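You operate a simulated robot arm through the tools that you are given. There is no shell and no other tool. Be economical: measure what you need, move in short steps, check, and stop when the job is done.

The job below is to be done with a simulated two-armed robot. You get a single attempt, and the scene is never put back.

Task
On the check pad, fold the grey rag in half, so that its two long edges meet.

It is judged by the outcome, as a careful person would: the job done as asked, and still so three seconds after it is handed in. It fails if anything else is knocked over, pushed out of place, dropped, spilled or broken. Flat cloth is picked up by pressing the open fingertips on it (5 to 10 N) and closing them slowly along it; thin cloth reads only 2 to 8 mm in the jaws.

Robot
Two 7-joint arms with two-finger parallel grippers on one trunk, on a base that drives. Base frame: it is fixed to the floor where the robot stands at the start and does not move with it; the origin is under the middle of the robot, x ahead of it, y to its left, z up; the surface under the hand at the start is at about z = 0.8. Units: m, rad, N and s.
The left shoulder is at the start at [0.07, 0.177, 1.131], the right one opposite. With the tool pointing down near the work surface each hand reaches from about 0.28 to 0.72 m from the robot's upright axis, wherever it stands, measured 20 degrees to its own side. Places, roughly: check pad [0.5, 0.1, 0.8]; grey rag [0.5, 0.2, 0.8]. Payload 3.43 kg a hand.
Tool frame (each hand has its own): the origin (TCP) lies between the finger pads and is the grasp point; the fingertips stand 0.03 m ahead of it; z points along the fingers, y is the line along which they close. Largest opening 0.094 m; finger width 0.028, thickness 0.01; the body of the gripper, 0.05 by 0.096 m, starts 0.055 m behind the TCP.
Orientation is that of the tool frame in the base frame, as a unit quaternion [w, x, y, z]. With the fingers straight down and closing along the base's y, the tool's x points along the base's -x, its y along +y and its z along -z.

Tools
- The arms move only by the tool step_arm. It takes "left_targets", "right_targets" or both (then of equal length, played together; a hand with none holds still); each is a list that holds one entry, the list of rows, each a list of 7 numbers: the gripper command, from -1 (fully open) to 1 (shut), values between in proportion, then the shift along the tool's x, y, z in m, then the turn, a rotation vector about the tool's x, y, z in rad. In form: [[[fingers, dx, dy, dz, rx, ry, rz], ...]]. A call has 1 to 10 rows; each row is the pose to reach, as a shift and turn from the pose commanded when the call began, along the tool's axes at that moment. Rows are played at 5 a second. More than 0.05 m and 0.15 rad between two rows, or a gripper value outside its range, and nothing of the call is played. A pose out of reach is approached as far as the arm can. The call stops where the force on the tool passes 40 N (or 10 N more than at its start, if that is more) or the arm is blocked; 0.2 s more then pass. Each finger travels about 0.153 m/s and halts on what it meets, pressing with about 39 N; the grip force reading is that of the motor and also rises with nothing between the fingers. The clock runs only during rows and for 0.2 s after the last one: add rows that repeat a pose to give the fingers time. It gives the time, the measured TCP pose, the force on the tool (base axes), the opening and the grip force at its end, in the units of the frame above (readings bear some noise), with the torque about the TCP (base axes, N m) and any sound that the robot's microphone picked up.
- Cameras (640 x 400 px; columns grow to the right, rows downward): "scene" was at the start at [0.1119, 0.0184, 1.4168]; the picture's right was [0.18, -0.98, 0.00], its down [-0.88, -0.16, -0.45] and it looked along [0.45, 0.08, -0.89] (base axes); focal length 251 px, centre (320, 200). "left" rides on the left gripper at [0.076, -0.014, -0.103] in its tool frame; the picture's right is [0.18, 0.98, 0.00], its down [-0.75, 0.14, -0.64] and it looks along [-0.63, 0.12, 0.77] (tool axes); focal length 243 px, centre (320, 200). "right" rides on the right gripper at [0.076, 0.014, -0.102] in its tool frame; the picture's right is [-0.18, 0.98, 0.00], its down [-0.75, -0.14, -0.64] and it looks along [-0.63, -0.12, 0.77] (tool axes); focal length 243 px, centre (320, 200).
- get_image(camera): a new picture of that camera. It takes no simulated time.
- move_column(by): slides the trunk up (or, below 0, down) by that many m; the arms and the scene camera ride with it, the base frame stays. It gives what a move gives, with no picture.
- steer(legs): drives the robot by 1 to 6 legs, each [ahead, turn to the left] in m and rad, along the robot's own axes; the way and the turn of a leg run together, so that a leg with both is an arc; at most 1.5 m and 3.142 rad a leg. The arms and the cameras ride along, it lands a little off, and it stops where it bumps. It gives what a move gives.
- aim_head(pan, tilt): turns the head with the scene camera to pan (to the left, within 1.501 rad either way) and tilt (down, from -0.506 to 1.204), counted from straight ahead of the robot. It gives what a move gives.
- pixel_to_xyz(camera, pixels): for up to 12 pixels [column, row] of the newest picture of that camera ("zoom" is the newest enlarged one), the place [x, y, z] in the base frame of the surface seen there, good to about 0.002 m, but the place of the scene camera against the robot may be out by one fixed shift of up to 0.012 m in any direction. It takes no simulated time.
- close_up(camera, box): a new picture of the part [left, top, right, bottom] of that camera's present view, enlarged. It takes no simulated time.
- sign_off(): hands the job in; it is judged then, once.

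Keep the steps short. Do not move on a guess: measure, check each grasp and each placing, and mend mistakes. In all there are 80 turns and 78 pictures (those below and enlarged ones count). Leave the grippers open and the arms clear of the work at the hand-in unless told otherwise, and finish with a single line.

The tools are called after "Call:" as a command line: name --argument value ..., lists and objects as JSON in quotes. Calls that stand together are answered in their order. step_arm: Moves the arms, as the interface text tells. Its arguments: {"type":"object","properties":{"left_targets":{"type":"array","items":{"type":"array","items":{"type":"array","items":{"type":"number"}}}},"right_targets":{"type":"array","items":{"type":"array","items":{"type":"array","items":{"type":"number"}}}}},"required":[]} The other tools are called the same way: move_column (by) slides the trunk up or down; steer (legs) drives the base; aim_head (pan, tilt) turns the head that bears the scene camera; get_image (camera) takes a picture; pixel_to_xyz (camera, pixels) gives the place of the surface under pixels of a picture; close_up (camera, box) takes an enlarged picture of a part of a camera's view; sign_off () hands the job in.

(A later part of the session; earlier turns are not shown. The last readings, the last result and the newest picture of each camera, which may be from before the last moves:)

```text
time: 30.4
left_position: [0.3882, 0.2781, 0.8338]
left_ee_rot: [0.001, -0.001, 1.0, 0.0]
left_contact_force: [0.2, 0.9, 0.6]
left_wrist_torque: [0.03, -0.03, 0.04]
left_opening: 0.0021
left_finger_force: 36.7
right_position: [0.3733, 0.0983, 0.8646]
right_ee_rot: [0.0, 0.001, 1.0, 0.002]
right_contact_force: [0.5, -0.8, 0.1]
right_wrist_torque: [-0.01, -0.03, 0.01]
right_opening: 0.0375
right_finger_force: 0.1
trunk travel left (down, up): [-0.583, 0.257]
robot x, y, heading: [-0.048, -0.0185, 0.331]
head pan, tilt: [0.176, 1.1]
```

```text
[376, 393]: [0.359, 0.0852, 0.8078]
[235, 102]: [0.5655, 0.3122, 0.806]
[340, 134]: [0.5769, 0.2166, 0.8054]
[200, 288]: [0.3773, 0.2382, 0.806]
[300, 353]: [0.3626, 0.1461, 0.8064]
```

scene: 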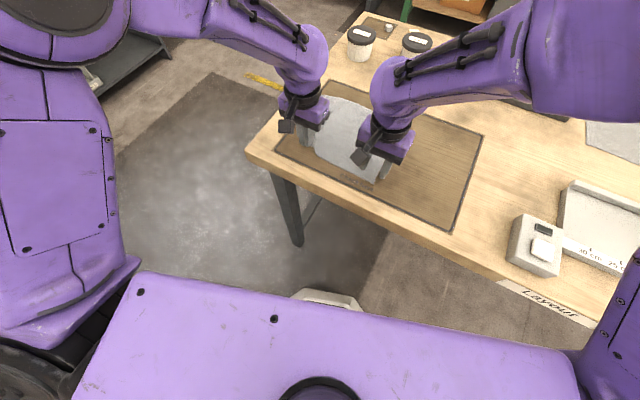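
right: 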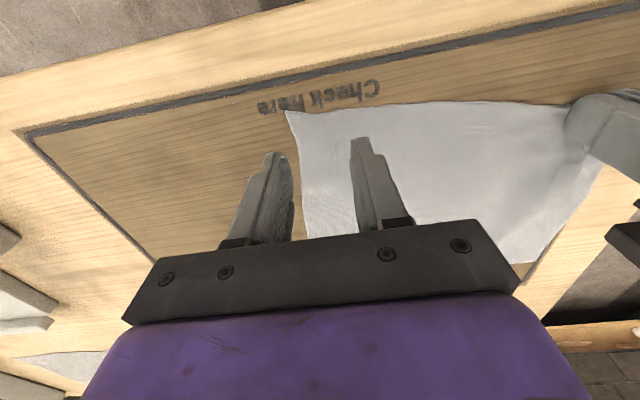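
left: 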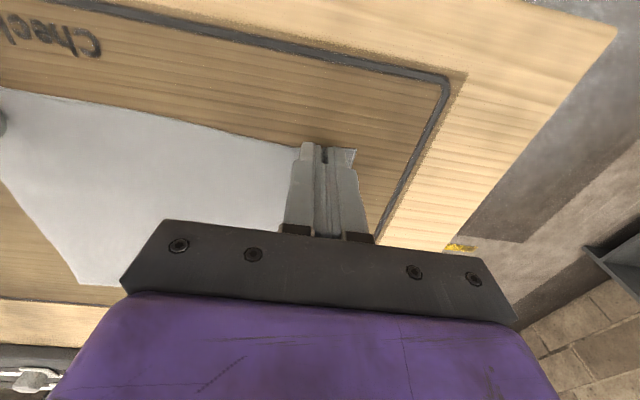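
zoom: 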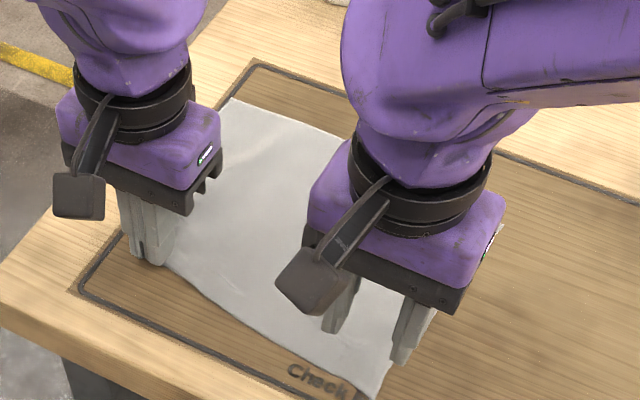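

The right corner is at (0.356, 0.081). I go to TCP (0.368, 0.115) with 34 mm opening, down to just above contact.

Call:
step_arm --right_targets '[[[0.27, 0.0055, 0.0165, 0, 0, 0, 0], [0.27, 0.0055, 0.0165, 0.015, 0, 0, 0], [0.27, 0.0055, 0.0165, 0.0285, 0, 0, 0], [0.27, 0.0055, 0.0165, 0.031, 0, 0, 0], [0.27, 0.0055, 0.0165, 0.032, 0, 0, 0], [0.27, 0.0055, 0.0165, 0.033, 0, 0, 0], [0.27, 0.0055, 0.0165, 0.033, 0, 0, 0], [0.27, 0.0055, 0.0165, 0.033, 0, 0, 0]]]'

Call:
get_image --camera "right"

```text
time: 32.2
left_position: [0.3875, 0.2777, 0.8349]
left_ee_rot: [0.0, 0.0, 1.0, 0.001]
left_contact_force: [0.0, 0.5, -1.1]
left_wrist_torque: [0.02, -0.02, 0.0]
left_opening: 0.002
left_finger_force: 36.9
right_position: [0.3687, 0.1142, 0.8337]
right_ee_rot: [0.0, 0.001, 1.0, 0.002]
right_contact_force: [0.6, 1.0, 1.0]
right_wrist_torque: [-0.01, 0.0, -0.02]
right_opening: 0.034
right_finger_force: 0.0
trunk travel left (down, up): [-0.583, 0.257]
robot x, y, heading: [-0.0493, -0.0184, 0.329]
head pan, tilt: [0.176, 1.1]
```

```text
50 pictures are left
```

right: 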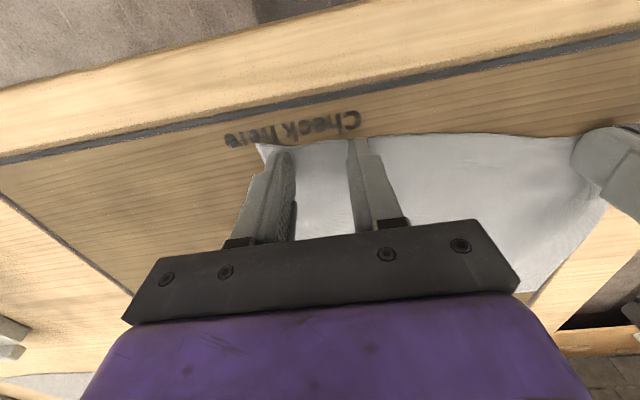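

Both right fingers are well on the cloth, and the corner shows just outside at (258,145). I press 2.8 mm further down, in steps, and read the force.

Call:
step_arm --right_targets '[[[0.27, 0, 0, 0.001, 0, 0, 0], [0.27, 0, 0, 0.002, 0, 0, 0], [0.27, 0, 0, 0.0028, 0, 0, 0], [0.27, 0, 0, 0.0028, 0, 0, 0], [0.27, 0, 0, 0.0028, 0, 0, 0], [0.27, 0, 0, 0.0028, 0, 0, 0]]]'

```text
time: 33.6
left_position: [0.3879, 0.2771, 0.8344]
left_ee_rot: [0.001, -0.002, 1.0, 0.0]
left_contact_force: [-0.2, 0.8, 0.1]
left_wrist_torque: [-0.02, 0.0, -0.03]
left_opening: 0.0024
left_finger_force: 36.3
right_position: [0.3691, 0.114, 0.8314]
right_ee_rot: [0.0, 0.002, 1.0, 0.003]
right_contact_force: [-1.3, 1.7, 8.9]
right_wrist_torque: [-0.13, 0.03, 0.01]
right_opening: 0.0337
right_finger_force: 0.1
trunk travel left (down, up): [-0.583, 0.257]
robot x, y, heading: [-0.0477, -0.0174, 0.334]
head pan, tilt: [0.176, 1.1]
```

8.9 N, but the torque of −0.13 N m says most of it sits on the outer finger. I tilt the hand by +0.005 rad about tool x to even it out, and check.

Call:
step_arm --right_targets '[[[0.27, 0, 0, -0.0002, 0.003, 0, 0], [0.27, 0, 0, 0, 0.006, 0, 0], [0.27, 0, 0, 0, 0.006, 0, 0], [0.27, 0, 0, 0, 0.006, 0, 0], [0.27, 0, 0, 0, 0.006, 0, 0]]]'

```text
time: 34.8
left_position: [0.3874, 0.2779, 0.8335]
left_ee_rot: [0.001, -0.001, 1.0, 0.0]
left_contact_force: [0.1, 0.2, -0.1]
left_wrist_torque: [0.01, 0.01, 0.02]
left_opening: 0.0022
left_finger_force: 36.3
right_position: [0.3683, 0.1138, 0.831]
right_ee_rot: [-0.001, 0.002, 1.0, 0.0]
right_contact_force: [-0.7, 0.9, 4.9]
right_wrist_torque: [-0.04, 0.05, 0.02]
right_opening: 0.034
right_finger_force: 0.0
trunk travel left (down, up): [-0.583, 0.257]
robot x, y, heading: [-0.0454, -0.0182, 0.331]
head pan, tilt: [0.176, 1.1]
```

It is more even now (−0.04 N m at 4.9 N). I add 0.4 mm of press and close slowly.

Call:
step_arm --right_targets '[[[0.27, 0, 0, 0.0004, 0.001, 0, 0], [0.35, 0, 0, 0.0004, 0.001, 0, 0], [0.43, 0, 0, 0.0004, 0.001, 0, 0], [0.51, 0, 0, 0.0004, 0.001, 0, 0], [0.59, 0, 0, 0.0004, 0.001, 0, 0], [0.67, 0, 0, 0.0004, 0.001, 0, 0], [0.75, 0, 0, 0.0004, 0.001, 0, 0], [0.83, 0, 0, 0.0004, 0.001, 0, 0], [0.92, 0, 0, 0.0004, 0.001, 0, 0], [1, 0, 0, 0.0004, 0.001, 0, 0]]]'

Call:
get_image --camera "right"

```text
time: 37.0
left_position: [0.387, 0.2766, 0.8332]
left_ee_rot: [0.001, -0.001, 1.0, 0.0]
left_contact_force: [-1.9, -18.1, 0.6]
left_wrist_torque: [-0.56, 0.03, -0.15]
left_opening: 0.0023
left_finger_force: 37.1
right_position: [0.3696, 0.1166, 0.832]
right_ee_rot: [0.0, 0.003, 1.0, 0.003]
right_contact_force: [2.2, 18.4, 6.2]
right_wrist_torque: [0.56, -0.08, 0.1]
right_opening: 0.0024
right_finger_force: 37.3
trunk travel left (down, up): [-0.583, 0.257]
robot x, y, heading: [-0.0466, -0.0183, 0.33]
head pan, tilt: [0.176, 1.1]
```

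```text
49 pictures are left
```

right: 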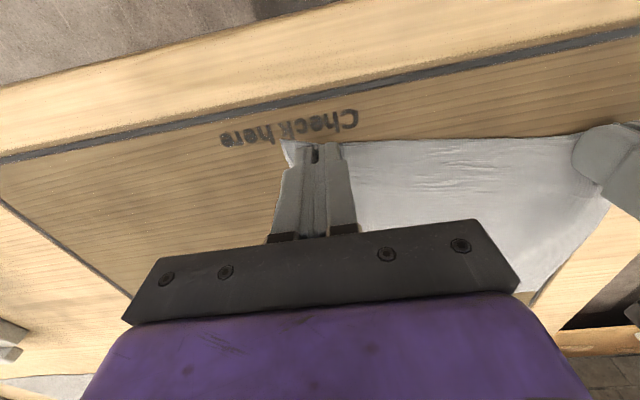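

Both hands hold cloth now (2.3 and 2.4 mm), but it is taut at about 18 N between them. I first slacken it by 5 mm. Then I lift both hands 80 mm, squaring the held edge and shifting back about 30 mm toward −y, where the rag lay at first.

Call:
step_arm --left_targets '[[[1, 0, -0.005, -0.001, 0, 0, 0], [1, 0, -0.006, -0.02, 0, 0, 0], [1, 0.003, -0.012, -0.04, 0, 0, 0], [1, 0.006, -0.02, -0.06, 0, 0, 0], [1, 0.009, -0.028, -0.08, 0, 0, 0], [1, 0.01, -0.035, -0.08, 0, 0, 0], [1, 0.01, -0.035, -0.08, 0, 0, 0]]]' --right_targets '[[[1, 0, 0, -0.001, 0, 0, 0], [1, 0, 0, -0.02, 0, 0, 0], [1, -0.004, -0.007, -0.04, 0, 0, 0], [1, -0.008, -0.015, -0.06, 0, 0, 0], [1, -0.012, -0.023, -0.08, 0, 0, 0], [1, -0.014, -0.03, -0.08, 0, 0, 0], [1, -0.014, -0.03, -0.08, 0, 0, 0]]]'

Call:
get_image --camera "right"

Call:
get_image --camera "left"

Call:
close_up --camera "scene" --box '[250, 60, 450, 185]'

```text
time: 38.6
left_position: [0.3778, 0.2454, 0.9128]
left_ee_rot: [0.001, -0.001, 1.0, 0.0]
left_contact_force: [0.0, -13.2, -0.8]
left_wrist_torque: [-0.43, -0.04, -0.08]
left_opening: 0.0025
left_finger_force: 37.0
right_position: [0.3819, 0.0847, 0.9112]
right_ee_rot: [0.0, 0.001, 1.0, -0.002]
right_contact_force: [-1.0, 13.9, 0.9]
right_wrist_torque: [0.42, -0.01, 0.13]
right_opening: 0.0024
right_finger_force: 37.0
trunk travel left (down, up): [-0.583, 0.257]
robot x, y, heading: [-0.0471, -0.0193, 0.333]
head pan, tilt: [0.176, 1.1]
```

```text
48 pictures are left
```

right: 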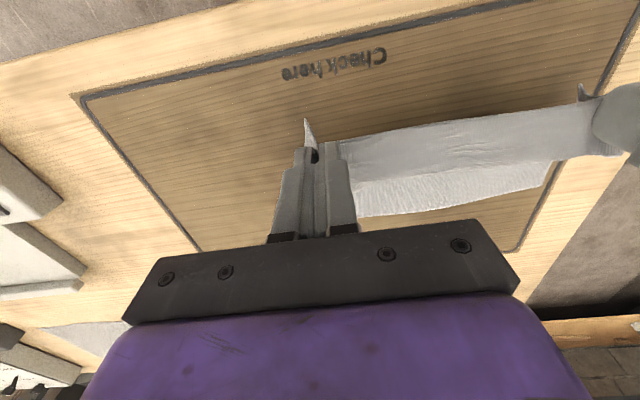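

```text
47 pictures are left
```

left: 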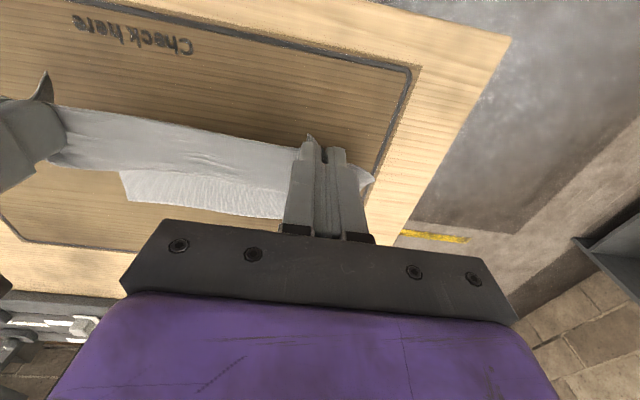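

```text
3.20 times, centred on (350, 122) of scene
```

zoom: 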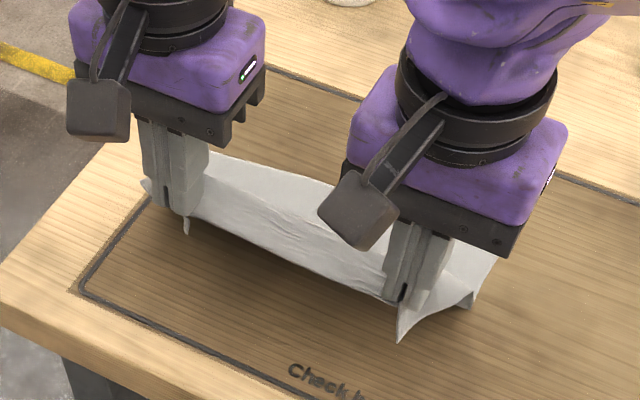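

The cloth is off the table at the near side, evenly held, and still at 13 N tension. I measure its lying far part in both hand pictures.

Call:
pixel_to_xyz --camera "right" --pixels '[[362, 212], [440, 208], [510, 195], [545, 182], [365, 185], [450, 172], [545, 166]]'

Call:
pixel_to_xyz --camera "left" --pixels '[[130, 199], [200, 207], [278, 217], [125, 173], [200, 180], [280, 190]]'

Call:
pixel_to_xyz --camera "zoom" --pixels '[[215, 155], [300, 175], [492, 262], [473, 303]]'

```text
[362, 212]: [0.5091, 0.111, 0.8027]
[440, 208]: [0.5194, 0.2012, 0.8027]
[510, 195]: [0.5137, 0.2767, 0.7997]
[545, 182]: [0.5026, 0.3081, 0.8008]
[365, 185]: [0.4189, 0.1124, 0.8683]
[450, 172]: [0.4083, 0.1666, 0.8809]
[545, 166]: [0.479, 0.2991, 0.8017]
```

```text
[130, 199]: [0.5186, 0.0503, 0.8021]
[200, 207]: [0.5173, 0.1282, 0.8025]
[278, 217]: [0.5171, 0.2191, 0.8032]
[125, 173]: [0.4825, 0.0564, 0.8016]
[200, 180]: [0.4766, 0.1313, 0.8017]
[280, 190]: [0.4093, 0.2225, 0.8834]
```

```text
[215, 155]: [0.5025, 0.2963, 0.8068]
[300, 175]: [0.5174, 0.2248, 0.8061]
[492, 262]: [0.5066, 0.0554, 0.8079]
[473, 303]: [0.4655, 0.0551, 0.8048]
```

The rag's far edge has drawn in to x≈0.518 and both corners are held evenly. The pinched strip keeps its edge pointing toward me (−x), so carrying it forward would crumple the corners. The clean way is to lift the rag to hang freely, set its lower edge down near, lay the lower half going away from me, then bring the held edge back over it. First I slacken the tension by 4 mm.

Call:
step_arm --left_targets '[[[1, 0, -0.002, 0, 0, 0, 0], [1, 0, -0.002, 0, 0, 0, 0]]]' --right_targets '[[[1, 0, 0.002, 0, 0, 0, 0], [1, 0, 0.002, 0, 0, 0, 0]]]'

Call:
move_column --by 0.13

Call:
get_image --camera "scene"

Call:
get_image --camera "left"

```text
time: 39.2
left_position: [0.3781, 0.2428, 0.9136]
left_ee_rot: [0.0, -0.001, 1.0, 0.0]
left_contact_force: [0.7, -5.7, 0.2]
left_wrist_torque: [-0.17, -0.02, -0.02]
left_opening: 0.0023
left_finger_force: 36.7
right_position: [0.384, 0.0858, 0.9094]
right_ee_rot: [0.0, 0.001, 1.0, -0.002]
right_contact_force: [-0.7, 5.3, -0.4]
right_wrist_torque: [0.14, 0.0, 0.06]
right_opening: 0.0023
right_finger_force: 37.0
trunk travel left (down, up): [-0.583, 0.257]
robot x, y, heading: [-0.0484, -0.0131, 0.334]
head pan, tilt: [0.176, 1.1]
```

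```text
time: 40.8
left_position: [0.379, 0.2436, 1.0433]
left_ee_rot: [0.0, -0.001, 1.0, 0.0]
left_contact_force: [1.2, -2.9, -0.8]
left_wrist_torque: [-0.08, 0.03, -0.04]
left_opening: 0.0023
left_finger_force: 36.4
right_position: [0.3835, 0.0858, 1.0401]
right_ee_rot: [0.001, 0.0, 1.0, -0.002]
right_contact_force: [0.1, 3.1, 0.8]
right_wrist_torque: [0.11, 0.03, 0.03]
right_opening: 0.0024
right_finger_force: 37.2
trunk travel left (down, up): [-0.713, 0.127]
robot x, y, heading: [-0.0487, -0.0165, 0.333]
head pan, tilt: [0.176, 1.1]
```

```text
45 pictures are left
```

scene: 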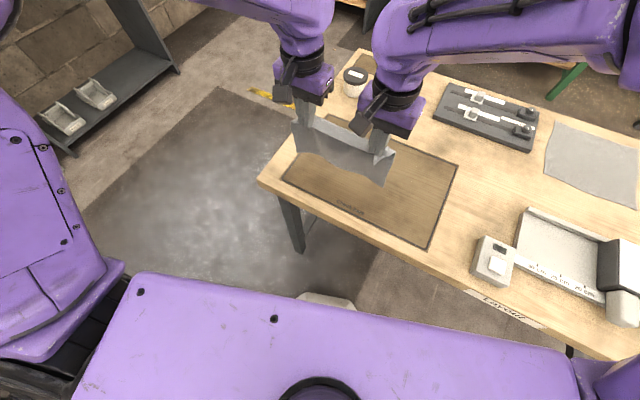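

```text
44 pictures are left
```

left: 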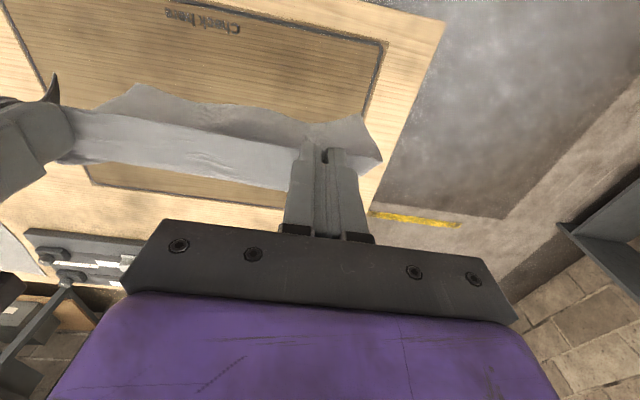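

The rag hangs between the hands. I enlarge it to see its lower edge and whether it is free of the table.

Call:
close_up --camera "scene" --box '[260, 70, 420, 170]'

Call:
pixel_to_xyz --camera "left" --pixels '[[135, 88], [250, 112], [355, 120], [200, 125], [200, 158], [375, 155]]'

```text
4.00 times, centred on (340, 120) of scene
```

zoom: 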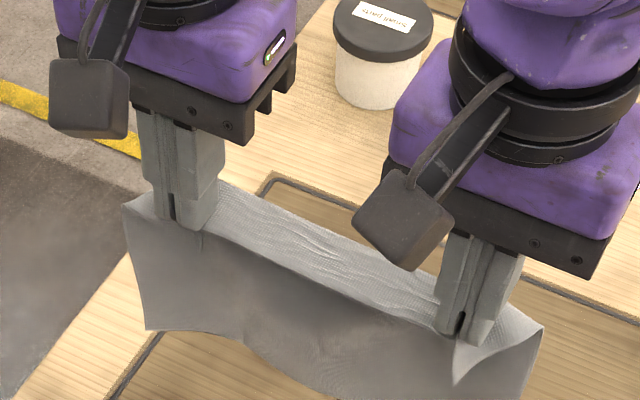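

```text
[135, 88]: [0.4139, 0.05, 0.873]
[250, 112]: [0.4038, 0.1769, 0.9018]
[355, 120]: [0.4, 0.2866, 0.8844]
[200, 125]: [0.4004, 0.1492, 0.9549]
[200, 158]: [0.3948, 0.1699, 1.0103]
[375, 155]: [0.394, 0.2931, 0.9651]
```

The drape hangs clear of the table. I measure the band and the lower edge in the enlarged view.

Call:
pixel_to_xyz --camera "zoom" --pixels '[[300, 230], [290, 260], [280, 290], [260, 335], [148, 326], [400, 395], [126, 208], [455, 380], [540, 335], [320, 225]]'

Call:
get_image --camera "right"

```text
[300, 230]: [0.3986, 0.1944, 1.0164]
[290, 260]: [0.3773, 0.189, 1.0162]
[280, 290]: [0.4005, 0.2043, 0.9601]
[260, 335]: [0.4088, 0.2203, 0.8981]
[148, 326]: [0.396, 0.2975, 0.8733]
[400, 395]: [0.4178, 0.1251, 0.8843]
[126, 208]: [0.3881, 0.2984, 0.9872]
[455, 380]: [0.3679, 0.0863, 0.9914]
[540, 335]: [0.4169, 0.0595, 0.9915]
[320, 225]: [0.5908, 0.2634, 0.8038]
```

```text
42 pictures are left
```

right: 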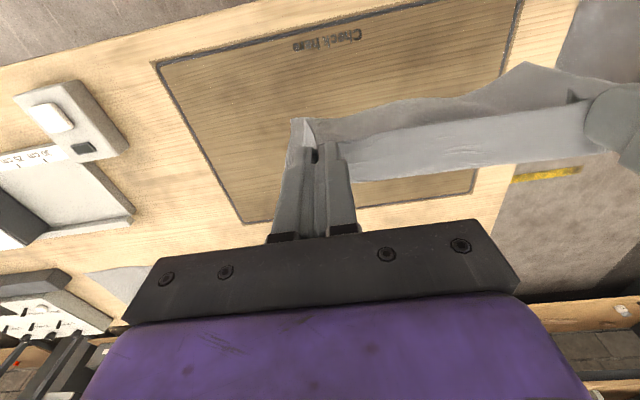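

The band is flat at z≈1.015, x 0.375–0.40. The drape hangs at x≈0.41 with its lower edge at z≈0.875–0.90. I move the hands 10 mm ahead, then lower the trunk 0.075 m so that the lower edge just meets the pad.

Call:
step_arm --left_targets '[[[1, -0.005, 0, 0, 0, 0, 0], [1, -0.01, 0, 0, 0, 0, 0], [1, -0.01, 0, 0, 0, 0, 0]]]' --right_targets '[[[1, -0.005, 0, 0, 0, 0, 0], [1, -0.01, 0, 0, 0, 0, 0], [1, -0.01, 0, 0, 0, 0, 0]]]'

Call:
move_column --by -0.075

Call:
close_up --camera "scene" --box '[260, 70, 420, 170]'

Call:
get_image --camera "left"

```text
time: 41.6
left_position: [0.3878, 0.2436, 1.0448]
left_ee_rot: [0.0, -0.001, 1.0, -0.001]
left_contact_force: [0.6, -3.2, -0.1]
left_wrist_torque: [-0.09, 0.0, -0.01]
left_opening: 0.002
left_finger_force: 37.1
right_position: [0.393, 0.0858, 1.0406]
right_ee_rot: [0.001, 0.001, 1.0, -0.002]
right_contact_force: [0.4, 3.5, 0.5]
right_wrist_torque: [0.12, -0.02, 0.0]
right_opening: 0.0024
right_finger_force: 37.1
trunk travel left (down, up): [-0.713, 0.127]
robot x, y, heading: [-0.048, -0.0133, 0.326]
head pan, tilt: [0.176, 1.1]
```

```text
time: 42.7
left_position: [0.3887, 0.2431, 0.9681]
left_ee_rot: [0.001, 0.0, 1.0, 0.0]
left_contact_force: [0.3, -3.5, 0.1]
left_wrist_torque: [-0.1, 0.0, -0.01]
left_opening: 0.0025
left_finger_force: 37.3
right_position: [0.3942, 0.0864, 0.9643]
right_ee_rot: [0.0, 0.0, 1.0, -0.001]
right_contact_force: [-0.5, 3.4, -0.5]
right_wrist_torque: [0.08, 0.01, 0.03]
right_opening: 0.0027
right_finger_force: 37.2
trunk travel left (down, up): [-0.638, 0.202]
robot x, y, heading: [-0.0481, -0.0158, 0.329]
head pan, tilt: [0.176, 1.1]
```

```text
4.00 times, centred on (340, 120) of scene
```

zoom: 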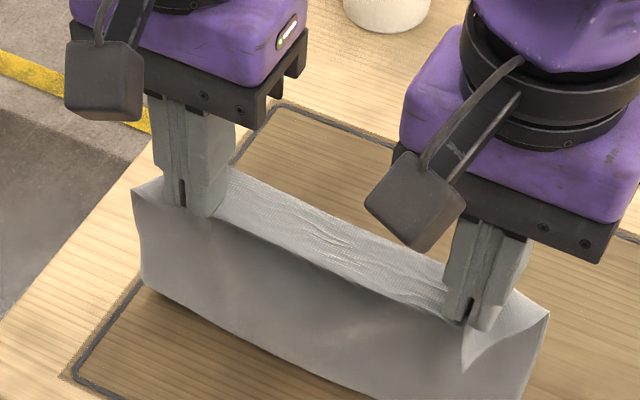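

```text
40 pictures are left
```

left: 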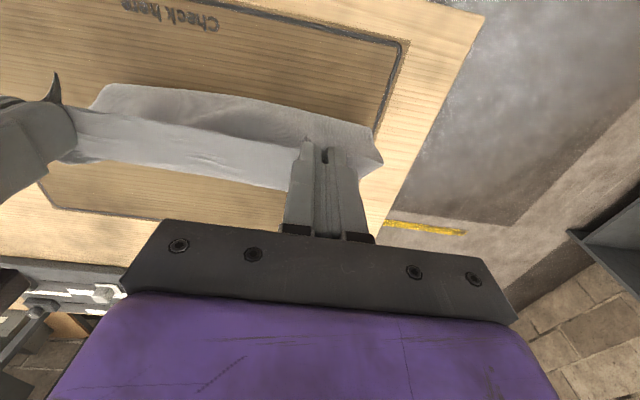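

Call:
pixel_to_xyz --camera "zoom" --pixels '[[145, 284], [200, 312], [280, 350], [360, 385], [300, 270], [290, 300]]'

Call:
pixel_to_xyz --camera "left" --pixels '[[110, 87], [200, 97], [300, 113], [368, 128], [200, 125]]'

```text
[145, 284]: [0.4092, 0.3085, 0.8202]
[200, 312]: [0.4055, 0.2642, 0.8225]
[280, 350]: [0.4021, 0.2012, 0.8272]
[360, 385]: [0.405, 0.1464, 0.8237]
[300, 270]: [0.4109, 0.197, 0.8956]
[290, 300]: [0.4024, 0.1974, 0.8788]
```

```text
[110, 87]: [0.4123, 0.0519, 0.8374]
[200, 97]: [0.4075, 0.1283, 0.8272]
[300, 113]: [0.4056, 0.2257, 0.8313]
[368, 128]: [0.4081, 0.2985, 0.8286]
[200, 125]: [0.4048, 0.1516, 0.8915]
```

The lower edge shows at x≈0.405, z≈0.82, and its last few cm may curl forward, which would be the wrong way. I lift 40 mm and go back 13 mm so that the rag hangs free. Then I will come down moving ahead, so the lower edge trails toward me.

Call:
step_arm --left_targets '[[[1, 0.004, 0, -0.015, 0, 0, 0], [1, 0.008, 0, -0.03, 0, 0, 0], [1, 0.013, 0, -0.043, 0, 0, 0], [1, 0.013, 0, -0.043, 0, 0, 0], [1, 0.013, 0, -0.043, 0, 0, 0]]]' --right_targets '[[[1, 0.004, 0, -0.017, 0, 0, 0], [1, 0.008, 0, -0.033, 0, 0, 0], [1, 0.013, 0, -0.046, 0, 0, 0], [1, 0.013, 0, -0.046, 0, 0, 0], [1, 0.013, 0, -0.046, 0, 0, 0]]]'

Call:
close_up --camera "scene" --box '[260, 70, 420, 170]'

Call:
pixel_to_xyz --camera "zoom" --pixels '[[145, 302], [200, 325], [280, 360], [360, 390], [290, 290]]'

```text
time: 43.9
left_position: [0.3745, 0.2423, 1.0121]
left_ee_rot: [0.001, -0.001, 1.0, 0.0]
left_contact_force: [0.7, 0.0, 0.0]
left_wrist_torque: [-0.04, -0.01, -0.07]
left_opening: 0.0022
left_finger_force: 36.6
right_position: [0.3795, 0.0878, 1.0092]
right_ee_rot: [-0.001, 0.0, 1.0, -0.001]
right_contact_force: [0.2, 0.8, -0.1]
right_wrist_torque: [0.04, -0.04, -0.03]
right_opening: 0.0024
right_finger_force: 37.0
trunk travel left (down, up): [-0.638, 0.202]
robot x, y, heading: [-0.0482, -0.0181, 0.33]
head pan, tilt: [0.176, 1.1]
```

```text
4.00 times, centred on (340, 120) of scene
```

zoom: 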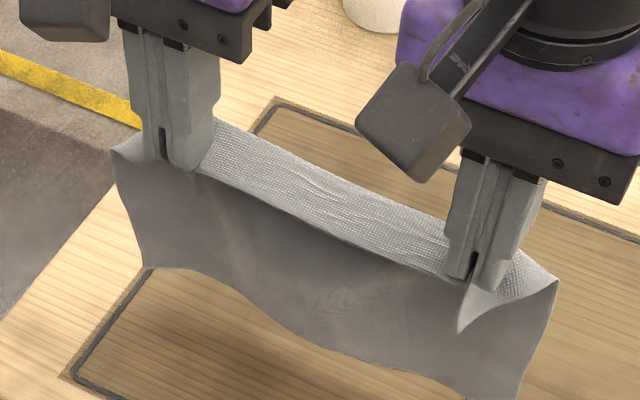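

```text
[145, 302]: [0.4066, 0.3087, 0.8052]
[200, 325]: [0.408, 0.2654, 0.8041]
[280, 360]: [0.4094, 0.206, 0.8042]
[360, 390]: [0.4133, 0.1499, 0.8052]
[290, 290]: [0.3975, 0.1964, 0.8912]
```

The rag hangs free again, with the lower edge visible at (150,262), (230,288), (320,345) and (430,370). I measure it.

Call:
pixel_to_xyz --camera "zoom" --pixels '[[150, 262], [200, 270], [250, 298], [320, 340], [430, 365], [500, 390], [130, 200], [330, 235], [310, 220]]'

Call:
get_image --camera "right"

```text
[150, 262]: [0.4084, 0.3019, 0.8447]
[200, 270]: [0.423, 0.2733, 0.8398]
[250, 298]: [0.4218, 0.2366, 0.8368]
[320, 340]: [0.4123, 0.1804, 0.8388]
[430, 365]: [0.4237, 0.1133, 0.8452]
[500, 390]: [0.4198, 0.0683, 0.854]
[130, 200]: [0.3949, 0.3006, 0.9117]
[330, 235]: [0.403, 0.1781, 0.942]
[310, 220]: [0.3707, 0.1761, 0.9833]
```

```text
38 pictures are left
```

right: 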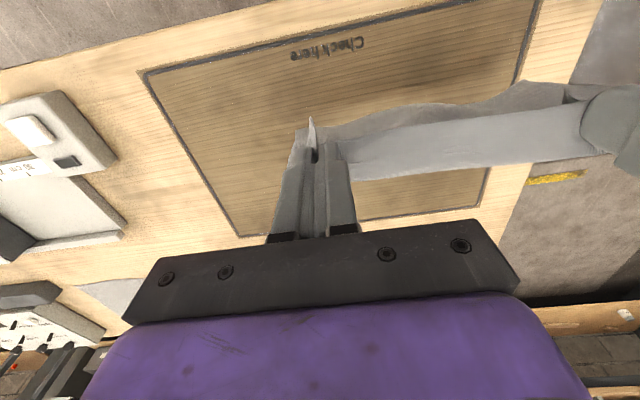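

The lower edge hangs at z≈0.837, x 0.41–0.42. Now I bring both hands down and ahead together, so that the lower edge touches down trailing toward me.

Call:
step_arm --left_targets '[[[1, -0.01, 0, 0.01, 0, 0, 0], [1, -0.022, 0, 0.02, 0, 0, 0], [1, -0.036, 0, 0.03, 0, 0, 0], [1, -0.048, 0, 0.038, 0, 0, 0], [1, -0.06, 0, 0.046, 0, 0, 0], [1, -0.07, 0, 0.055, 0, 0, 0]]]' --right_targets '[[[1, -0.01, 0, 0.01, 0, 0, 0], [1, -0.022, 0, 0.02, 0, 0, 0], [1, -0.036, 0, 0.03, 0, 0, 0], [1, -0.048, 0, 0.038, 0, 0, 0], [1, -0.06, 0, 0.046, 0, 0, 0], [1, -0.07, 0, 0.055, 0, 0, 0]]]'

Call:
close_up --camera "scene" --box '[260, 70, 420, 170]'

Call:
get_image --camera "left"

```text
time: 45.3
left_position: [0.4451, 0.2434, 0.9541]
left_ee_rot: [0.0, -0.001, 1.0, 0.0]
left_contact_force: [-0.1, -2.2, 0.5]
left_wrist_torque: [-0.11, 0.0, -0.03]
left_opening: 0.0021
left_finger_force: 36.9
right_position: [0.4513, 0.0872, 0.955]
right_ee_rot: [0.0, 0.001, 1.0, -0.002]
right_contact_force: [0.6, 3.0, -0.8]
right_wrist_torque: [0.09, 0.05, 0.0]
right_opening: 0.0025
right_finger_force: 36.8
trunk travel left (down, up): [-0.638, 0.202]
robot x, y, heading: [-0.0464, -0.0145, 0.335]
head pan, tilt: [0.176, 1.1]
```

```text
4.00 times, centred on (340, 120) of scene
```

zoom: 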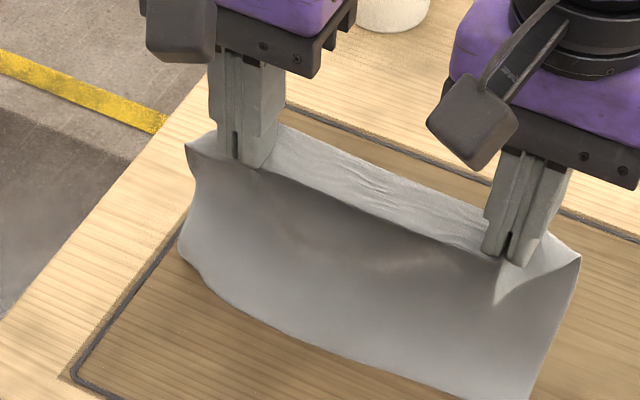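

```text
36 pictures are left
```

left: 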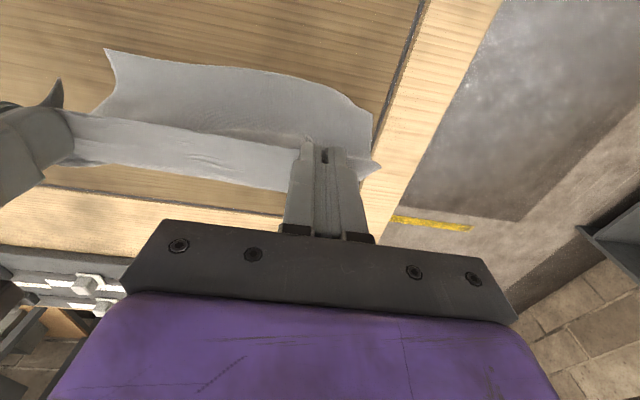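

The lower edge now lies toward me. I measure it.

Call:
pixel_to_xyz --camera "left" --pixels '[[107, 52], [150, 58], [200, 66], [250, 73], [300, 82], [350, 100], [372, 115], [200, 100]]'

Call:
pixel_to_xyz --camera "zoom" --pixels '[[184, 250], [220, 298], [280, 332], [360, 362], [450, 390], [535, 390]]'

```text
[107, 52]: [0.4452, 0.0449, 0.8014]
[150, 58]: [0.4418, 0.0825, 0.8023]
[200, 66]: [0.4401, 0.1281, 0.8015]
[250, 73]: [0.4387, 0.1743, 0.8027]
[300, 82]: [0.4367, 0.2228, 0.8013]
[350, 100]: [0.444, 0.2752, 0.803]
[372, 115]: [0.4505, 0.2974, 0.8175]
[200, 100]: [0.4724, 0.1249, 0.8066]
```

```text
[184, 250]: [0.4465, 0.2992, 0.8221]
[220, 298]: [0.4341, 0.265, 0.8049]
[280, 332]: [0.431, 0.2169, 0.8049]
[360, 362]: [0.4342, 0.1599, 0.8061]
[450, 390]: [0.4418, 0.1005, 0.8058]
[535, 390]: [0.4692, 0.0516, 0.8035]
```

The lower edge is straight at x≈0.437–0.445. I carry on ahead and down, +70 mm in x and −52 mm in z, to lay the lower half.

Call:
step_arm --left_targets '[[[1, -0.01, 0, 0.007, 0, 0, 0], [1, -0.02, 0, 0.014, 0, 0, 0], [1, -0.03, 0, 0.022, 0, 0, 0], [1, -0.04, 0, 0.03, 0, 0, 0], [1, -0.05, 0, 0.037, 0, 0, 0], [1, -0.06, 0, 0.045, 0, 0, 0], [1, -0.07, 0, 0.052, 0, 0, 0], [1, -0.07, 0, 0.052, 0, 0, 0]]]' --right_targets '[[[1, -0.01, 0, 0.007, 0, 0, 0], [1, -0.02, 0, 0.014, 0, 0, 0], [1, -0.03, 0, 0.022, 0, 0, 0], [1, -0.04, 0, 0.03, 0, 0, 0], [1, -0.05, 0, 0.037, 0, 0, 0], [1, -0.06, 0, 0.045, 0, 0, 0], [1, -0.07, 0, 0.052, 0, 0, 0], [1, -0.07, 0, 0.052, 0, 0, 0]]]'

Call:
close_up --camera "scene" --box '[260, 60, 420, 160]'

Call:
get_image --camera "left"

Call:
get_image --camera "right"

```text
time: 47.1
left_position: [0.514, 0.2416, 0.9043]
left_ee_rot: [0.001, -0.001, 1.0, 0.0]
left_contact_force: [1.0, -4.9, 0.7]
left_wrist_torque: [-0.17, -0.03, -0.05]
left_opening: 0.0023
left_finger_force: 36.4
right_position: [0.5202, 0.0852, 0.9034]
right_ee_rot: [0.001, 0.0, 1.0, -0.003]
right_contact_force: [-1.6, 5.8, -0.7]
right_wrist_torque: [0.17, 0.01, 0.03]
right_opening: 0.0027
right_finger_force: 36.9
trunk travel left (down, up): [-0.638, 0.202]
robot x, y, heading: [-0.0498, -0.0203, 0.333]
head pan, tilt: [0.176, 1.1]
```

```text
4.00 times, centred on (340, 110) of scene
```

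zoom: 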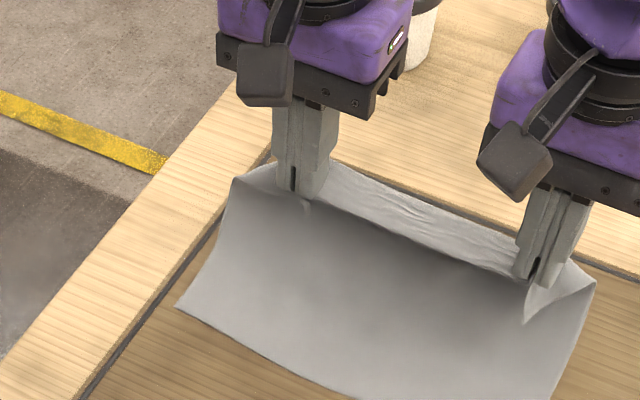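

```text
34 pictures are left
```

left: 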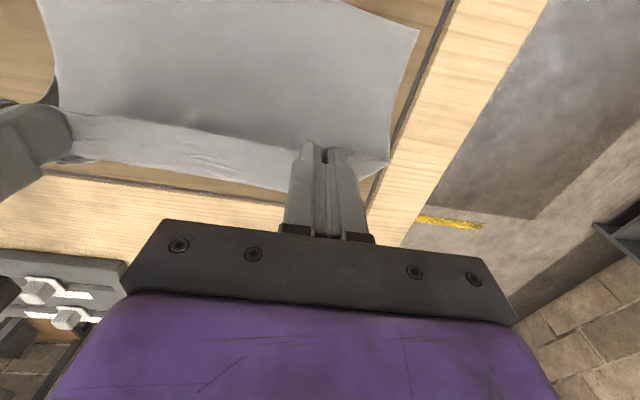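

```text
33 pictures are left
```

right: 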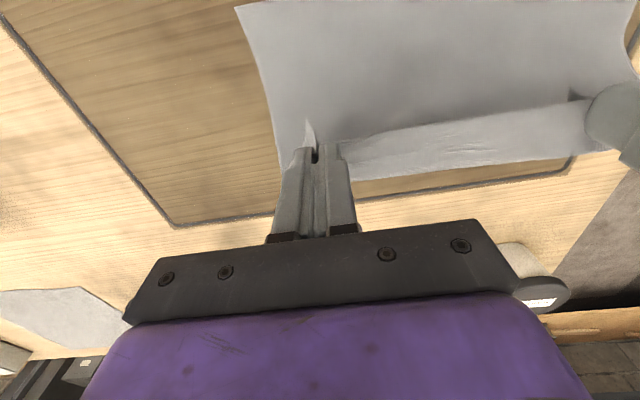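

The lower half is laid out nicely. I re-measure the lower edge and some surface heights.

Call:
pixel_to_xyz --camera "zoom" --pixels '[[181, 303], [230, 338], [280, 366], [330, 388], [300, 340], [330, 290], [360, 250], [550, 390], [380, 200]]'

Call:
pixel_to_xyz --camera "right" --pixels '[[238, 8], [255, 60], [270, 110], [400, 60], [420, 120], [420, 160]]'

```text
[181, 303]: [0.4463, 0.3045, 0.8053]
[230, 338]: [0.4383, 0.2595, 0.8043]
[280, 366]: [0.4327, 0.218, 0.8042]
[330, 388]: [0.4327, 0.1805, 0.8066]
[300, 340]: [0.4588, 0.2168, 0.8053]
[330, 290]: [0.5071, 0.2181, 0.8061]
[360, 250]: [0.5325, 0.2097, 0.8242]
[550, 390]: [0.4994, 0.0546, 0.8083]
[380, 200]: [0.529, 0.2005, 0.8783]
```

```text
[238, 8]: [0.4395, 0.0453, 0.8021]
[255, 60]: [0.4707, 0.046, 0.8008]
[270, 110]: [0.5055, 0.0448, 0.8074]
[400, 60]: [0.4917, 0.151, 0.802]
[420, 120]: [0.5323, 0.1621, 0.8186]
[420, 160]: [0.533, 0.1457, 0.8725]
```

The lower edge stays at x≈0.435–0.446, and the cloth lies flat up to x≈0.52. Now I swing the held edge back toward me in an arc, stopping 15 mm above the final height so I can compare the edges.

Call:
step_arm --left_targets '[[[1, 0.009, 0, 0.003, 0, 0, 0], [1, 0.018, 0, 0.008, 0, 0, 0], [1, 0.028, 0, 0.014, 0, 0, 0], [1, 0.038, 0, 0.021, 0, 0, 0], [1, 0.046, 0, 0.028, 0, 0, 0], [1, 0.053, 0, 0.036, 0, 0, 0], [1, 0.059, 0, 0.045, 0, 0, 0], [1, 0.063, 0, 0.054, 0, 0, 0], [1, 0.063, 0, 0.054, 0, 0, 0]]]' --right_targets '[[[1, 0.009, 0, 0.003, 0, 0, 0], [1, 0.018, 0, 0.008, 0, 0, 0], [1, 0.028, 0, 0.014, 0, 0, 0], [1, 0.038, 0, 0.021, 0, 0, 0], [1, 0.046, 0, 0.028, 0, 0, 0], [1, 0.053, 0, 0.036, 0, 0, 0], [1, 0.059, 0, 0.045, 0, 0, 0], [1, 0.063, 0, 0.054, 0, 0, 0], [1, 0.063, 0, 0.054, 0, 0, 0]]]'

Call:
close_up --camera "scene" --box '[260, 70, 420, 170]'

Call:
get_image --camera "left"

Call:
get_image --camera "right"

```text
time: 49.1
left_position: [0.4507, 0.2424, 0.8527]
left_ee_rot: [0.001, 0.0, 1.0, -0.001]
left_contact_force: [0.4, -5.9, -0.3]
left_wrist_torque: [-0.19, -0.03, -0.05]
left_opening: 0.0022
left_finger_force: 36.7
right_position: [0.4578, 0.0841, 0.85]
right_ee_rot: [0.001, 0.001, 1.0, -0.002]
right_contact_force: [-0.5, 5.7, 0.9]
right_wrist_torque: [0.18, 0.03, 0.01]
right_opening: 0.002
right_finger_force: 37.3
trunk travel left (down, up): [-0.638, 0.202]
robot x, y, heading: [-0.0478, -0.0235, 0.333]
head pan, tilt: [0.176, 1.1]
```

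```text
4.00 times, centred on (340, 120) of scene
```

zoom: 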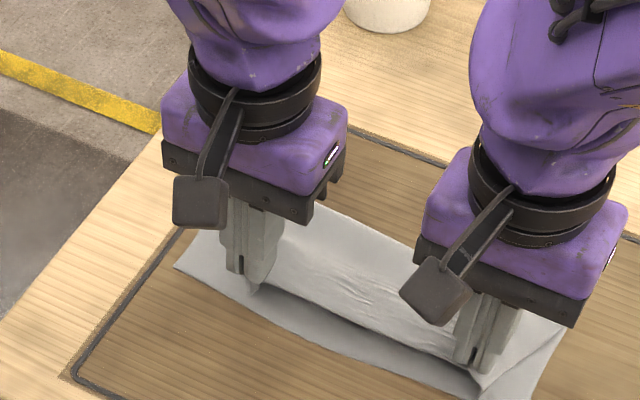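

```text
31 pictures are left
```

left: 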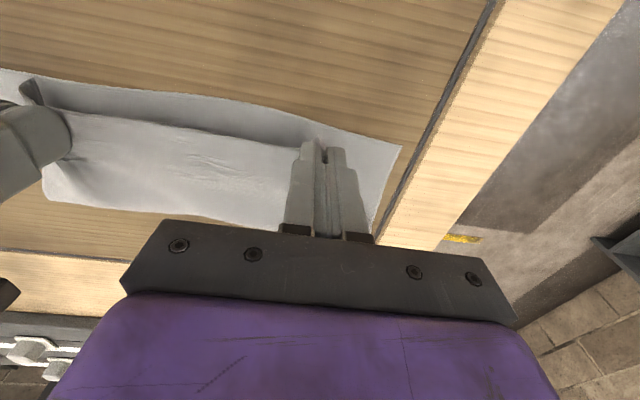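

```text
30 pictures are left
```

right: 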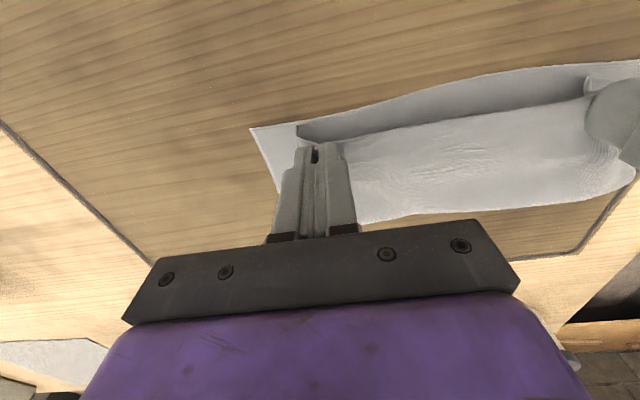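

The fold is forming well. I measure the held edge, the lower edge and the crease in the hand views.

Call:
pixel_to_xyz --camera "left" --pixels '[[100, 119], [180, 128], [250, 140], [60, 85], [160, 95], [260, 112], [330, 133], [398, 148], [70, 200], [180, 212], [270, 226]]'

Call:
pixel_to_xyz --camera "right" --pixels '[[360, 138], [450, 122], [540, 105], [252, 130], [350, 112], [450, 85], [560, 70], [305, 135], [375, 217], [480, 208], [590, 198]]'

```text
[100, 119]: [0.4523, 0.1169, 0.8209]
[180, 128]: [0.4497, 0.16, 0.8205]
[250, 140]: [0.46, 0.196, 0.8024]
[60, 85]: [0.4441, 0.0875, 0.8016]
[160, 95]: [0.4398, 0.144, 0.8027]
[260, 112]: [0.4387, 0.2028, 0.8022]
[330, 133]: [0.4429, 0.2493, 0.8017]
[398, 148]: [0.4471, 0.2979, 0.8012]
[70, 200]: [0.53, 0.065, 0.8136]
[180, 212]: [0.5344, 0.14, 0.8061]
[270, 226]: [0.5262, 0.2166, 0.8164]
```

```text
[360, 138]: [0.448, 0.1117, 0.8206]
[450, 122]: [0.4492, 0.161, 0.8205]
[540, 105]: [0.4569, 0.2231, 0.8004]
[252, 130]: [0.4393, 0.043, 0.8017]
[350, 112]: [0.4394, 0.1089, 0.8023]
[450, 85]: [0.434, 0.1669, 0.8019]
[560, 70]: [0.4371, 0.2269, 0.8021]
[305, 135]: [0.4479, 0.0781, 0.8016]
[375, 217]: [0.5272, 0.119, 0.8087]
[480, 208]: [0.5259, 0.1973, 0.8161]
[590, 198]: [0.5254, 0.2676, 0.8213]
```

The held edge is at x≈0.444–0.449, the lower edge at 0.434–0.447 and the crease at ≈0.53. I lower to near contact while moving the left 3 mm and the right 8 mm toward me.

Call:
step_arm --left_targets '[[[1, 0.001, 0, 0.004, 0, 0, 0], [1, 0.002, 0, 0.008, 0, 0, 0], [1, 0.003, 0, 0.012, 0, 0, 0], [1, 0.003, 0, 0.016, 0, 0, 0], [1, 0.003, 0, 0.018, 0, 0, 0], [1, 0.003, 0, 0.018, 0, 0, 0]]]' --right_targets '[[[1, 0.003, 0, 0.004, 0, 0, 0], [1, 0.005, 0, 0.008, 0, 0, 0], [1, 0.008, 0, 0.012, 0, 0, 0], [1, 0.008, 0, 0.015, 0, 0, 0], [1, 0.008, 0, 0.0165, 0, 0, 0], [1, 0.008, 0, 0.0165, 0, 0, 0]]]'

Call:
get_image --camera "left"

Call:
get_image --camera "right"

```text
time: 50.5
left_position: [0.4498, 0.2429, 0.8335]
left_ee_rot: [0.001, -0.001, 1.0, -0.001]
left_contact_force: [-0.1, -5.9, 1.7]
left_wrist_torque: [-0.15, 0.0, -0.04]
left_opening: 0.0024
left_finger_force: 36.6
right_position: [0.4495, 0.0858, 0.8339]
right_ee_rot: [-0.001, 0.001, 1.0, 0.0]
right_contact_force: [-0.6, 5.3, 0.2]
right_wrist_torque: [0.16, 0.0, 0.05]
right_opening: 0.0023
right_finger_force: 37.2
trunk travel left (down, up): [-0.638, 0.202]
robot x, y, heading: [-0.0492, -0.0139, 0.33]
head pan, tilt: [0.176, 1.1]
```

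```text
29 pictures are left
```

left: 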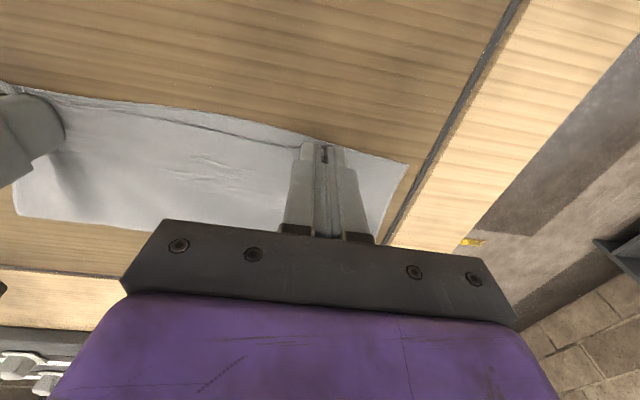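

```text
28 pictures are left
```

right: 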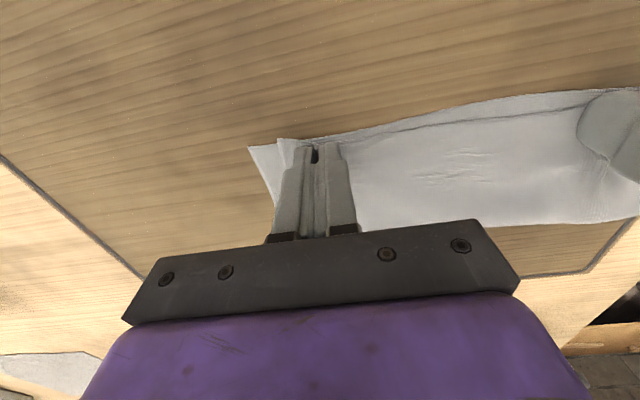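

The edges nearly meet at right, and a narrow strip of the lower layer shows toward the left. I measure the gap.

Call:
pixel_to_xyz --camera "left" --pixels '[[100, 98], [100, 108], [180, 109], [180, 125], [260, 125], [260, 142], [340, 148], [400, 164]]'

Call:
pixel_to_xyz --camera "right" --pixels '[[355, 132], [355, 138], [430, 113], [430, 125], [520, 98], [520, 114], [282, 142], [250, 148]]'

```text
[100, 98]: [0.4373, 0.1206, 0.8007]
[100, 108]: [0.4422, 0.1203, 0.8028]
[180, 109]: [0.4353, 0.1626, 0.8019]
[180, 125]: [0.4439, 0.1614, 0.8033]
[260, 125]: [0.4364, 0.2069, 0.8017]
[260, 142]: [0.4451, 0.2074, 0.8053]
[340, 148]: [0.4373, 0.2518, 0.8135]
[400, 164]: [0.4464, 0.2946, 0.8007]
```

```text
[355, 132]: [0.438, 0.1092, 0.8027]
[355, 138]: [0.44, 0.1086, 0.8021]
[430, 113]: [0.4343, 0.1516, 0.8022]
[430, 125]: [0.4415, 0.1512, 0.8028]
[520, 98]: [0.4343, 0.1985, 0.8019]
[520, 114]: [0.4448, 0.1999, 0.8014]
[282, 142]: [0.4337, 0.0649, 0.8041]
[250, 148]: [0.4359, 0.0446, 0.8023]
```

The gap is 3 mm at right, 8–9 mm near the middle-left. I move the left 7 mm and the right 3 mm toward me, raised 1 mm, then set down again lightly.

Call:
step_arm --left_targets '[[[1, 0.001, 0, -0.002, 0, 0, 0], [1, 0.004, 0, -0.002, 0, 0, 0], [1, 0.007, 0, -0.002, 0, 0, 0], [1, 0.007, 0, 0, 0, 0, 0], [1, 0.007, 0, 0.0005, 0, 0, 0], [1, 0.007, 0, 0.0005, 0, 0, 0]]]' --right_targets '[[[1, 0.001, 0, -0.002, 0, 0, 0], [1, 0.002, 0, -0.002, 0, 0, 0], [1, 0.003, 0, -0.002, 0, 0, 0], [1, 0.003, 0, 0.0005, 0, 0, 0], [1, 0.003, 0, 0.0012, 0, 0, 0], [1, 0.003, 0, 0.0012, 0, 0, 0]]]'

Call:
get_image --camera "left"

Call:
get_image --camera "right"

```text
time: 51.9
left_position: [0.4423, 0.2419, 0.8323]
left_ee_rot: [0.001, -0.001, 1.0, 0.0]
left_contact_force: [1.3, -2.9, 6.0]
left_wrist_torque: [-0.06, -0.06, -0.01]
left_opening: 0.0024
left_finger_force: 36.8
right_position: [0.4468, 0.0863, 0.8324]
right_ee_rot: [0.001, 0.0, 1.0, 0.0]
right_contact_force: [0.7, 2.6, 3.8]
right_wrist_torque: [0.11, -0.03, 0.02]
right_opening: 0.0023
right_finger_force: 37.2
trunk travel left (down, up): [-0.638, 0.202]
robot x, y, heading: [-0.0488, -0.0173, 0.332]
head pan, tilt: [0.176, 1.1]
```

```text
27 pictures are left
```

left: 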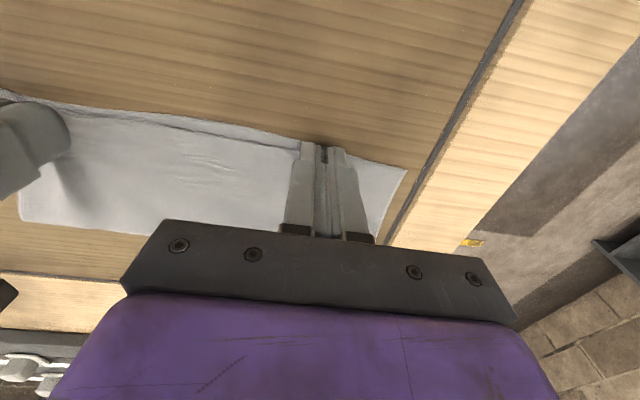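

```text
26 pictures are left
```

right: 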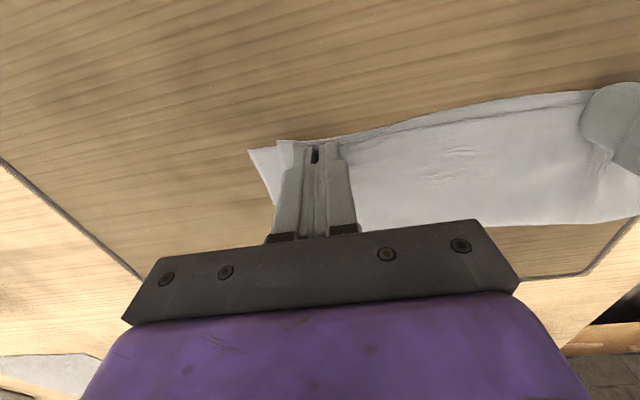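

The remaining gap is only a few mm. I open both hands slowly, lightly pressed, so that the fingertips spread the pinched corners flat.

Call:
step_arm --left_targets '[[[0.9, 0, 0, 0, 0, 0, 0], [0.8, 0, 0, 0, 0, 0, 0], [0.7, 0, 0, 0, 0, 0, 0], [0.6, 0, 0, 0, 0, 0, 0], [0.5, 0, 0, 0, 0, 0, 0], [0.4, 0, 0, 0, 0, 0, 0], [0.3, 0, 0, 0, 0, 0, 0], [0.25, 0, 0, 0, 0, 0, 0]]]' --right_targets '[[[0.9, 0, 0, 0, 0, 0, 0], [0.8, 0, 0, 0, 0, 0, 0], [0.7, 0, 0, 0, 0, 0, 0], [0.6, 0, 0, 0, 0, 0, 0], [0.5, 0, 0, 0, 0, 0, 0], [0.4, 0, 0, 0, 0, 0, 0], [0.3, 0, 0, 0, 0, 0, 0], [0.25, 0, 0, 0, 0, 0, 0]]]'

Call:
get_image --camera "left"

Call:
get_image --camera "right"

```text
time: 53.7
left_position: [0.4414, 0.2411, 0.8322]
left_ee_rot: [0.002, -0.001, 1.0, 0.001]
left_contact_force: [0.1, -2.5, 5.8]
left_wrist_torque: [-0.01, 0.0, -0.03]
left_opening: 0.0331
left_finger_force: 0.0
right_position: [0.4457, 0.0842, 0.8334]
right_ee_rot: [0.001, 0.0, 1.0, -0.001]
right_contact_force: [0.4, 1.2, 4.8]
right_wrist_torque: [0.02, -0.02, 0.01]
right_opening: 0.0329
right_finger_force: 0.2
trunk travel left (down, up): [-0.638, 0.202]
robot x, y, heading: [-0.0479, -0.0207, 0.333]
head pan, tilt: [0.176, 1.1]
```

```text
25 pictures are left
```

left: 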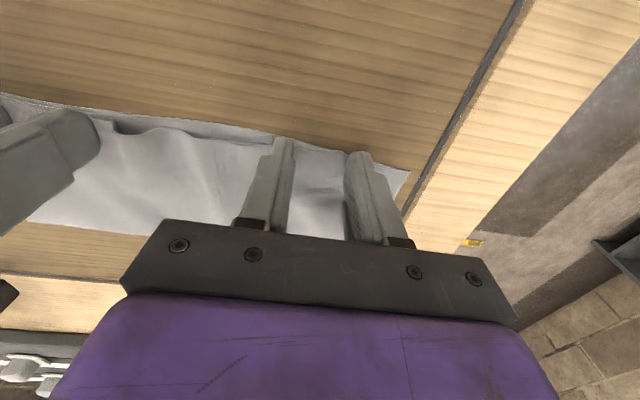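

```text
24 pictures are left
```

right: 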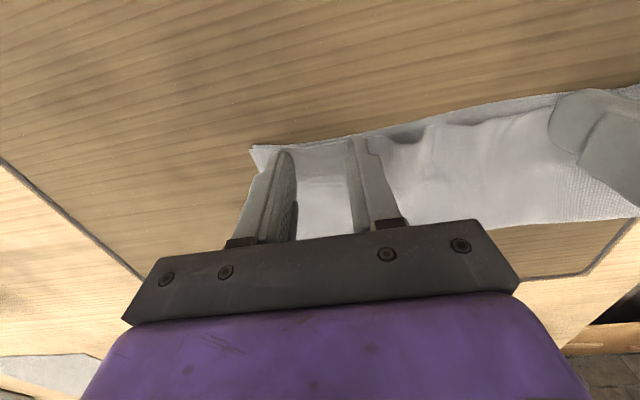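

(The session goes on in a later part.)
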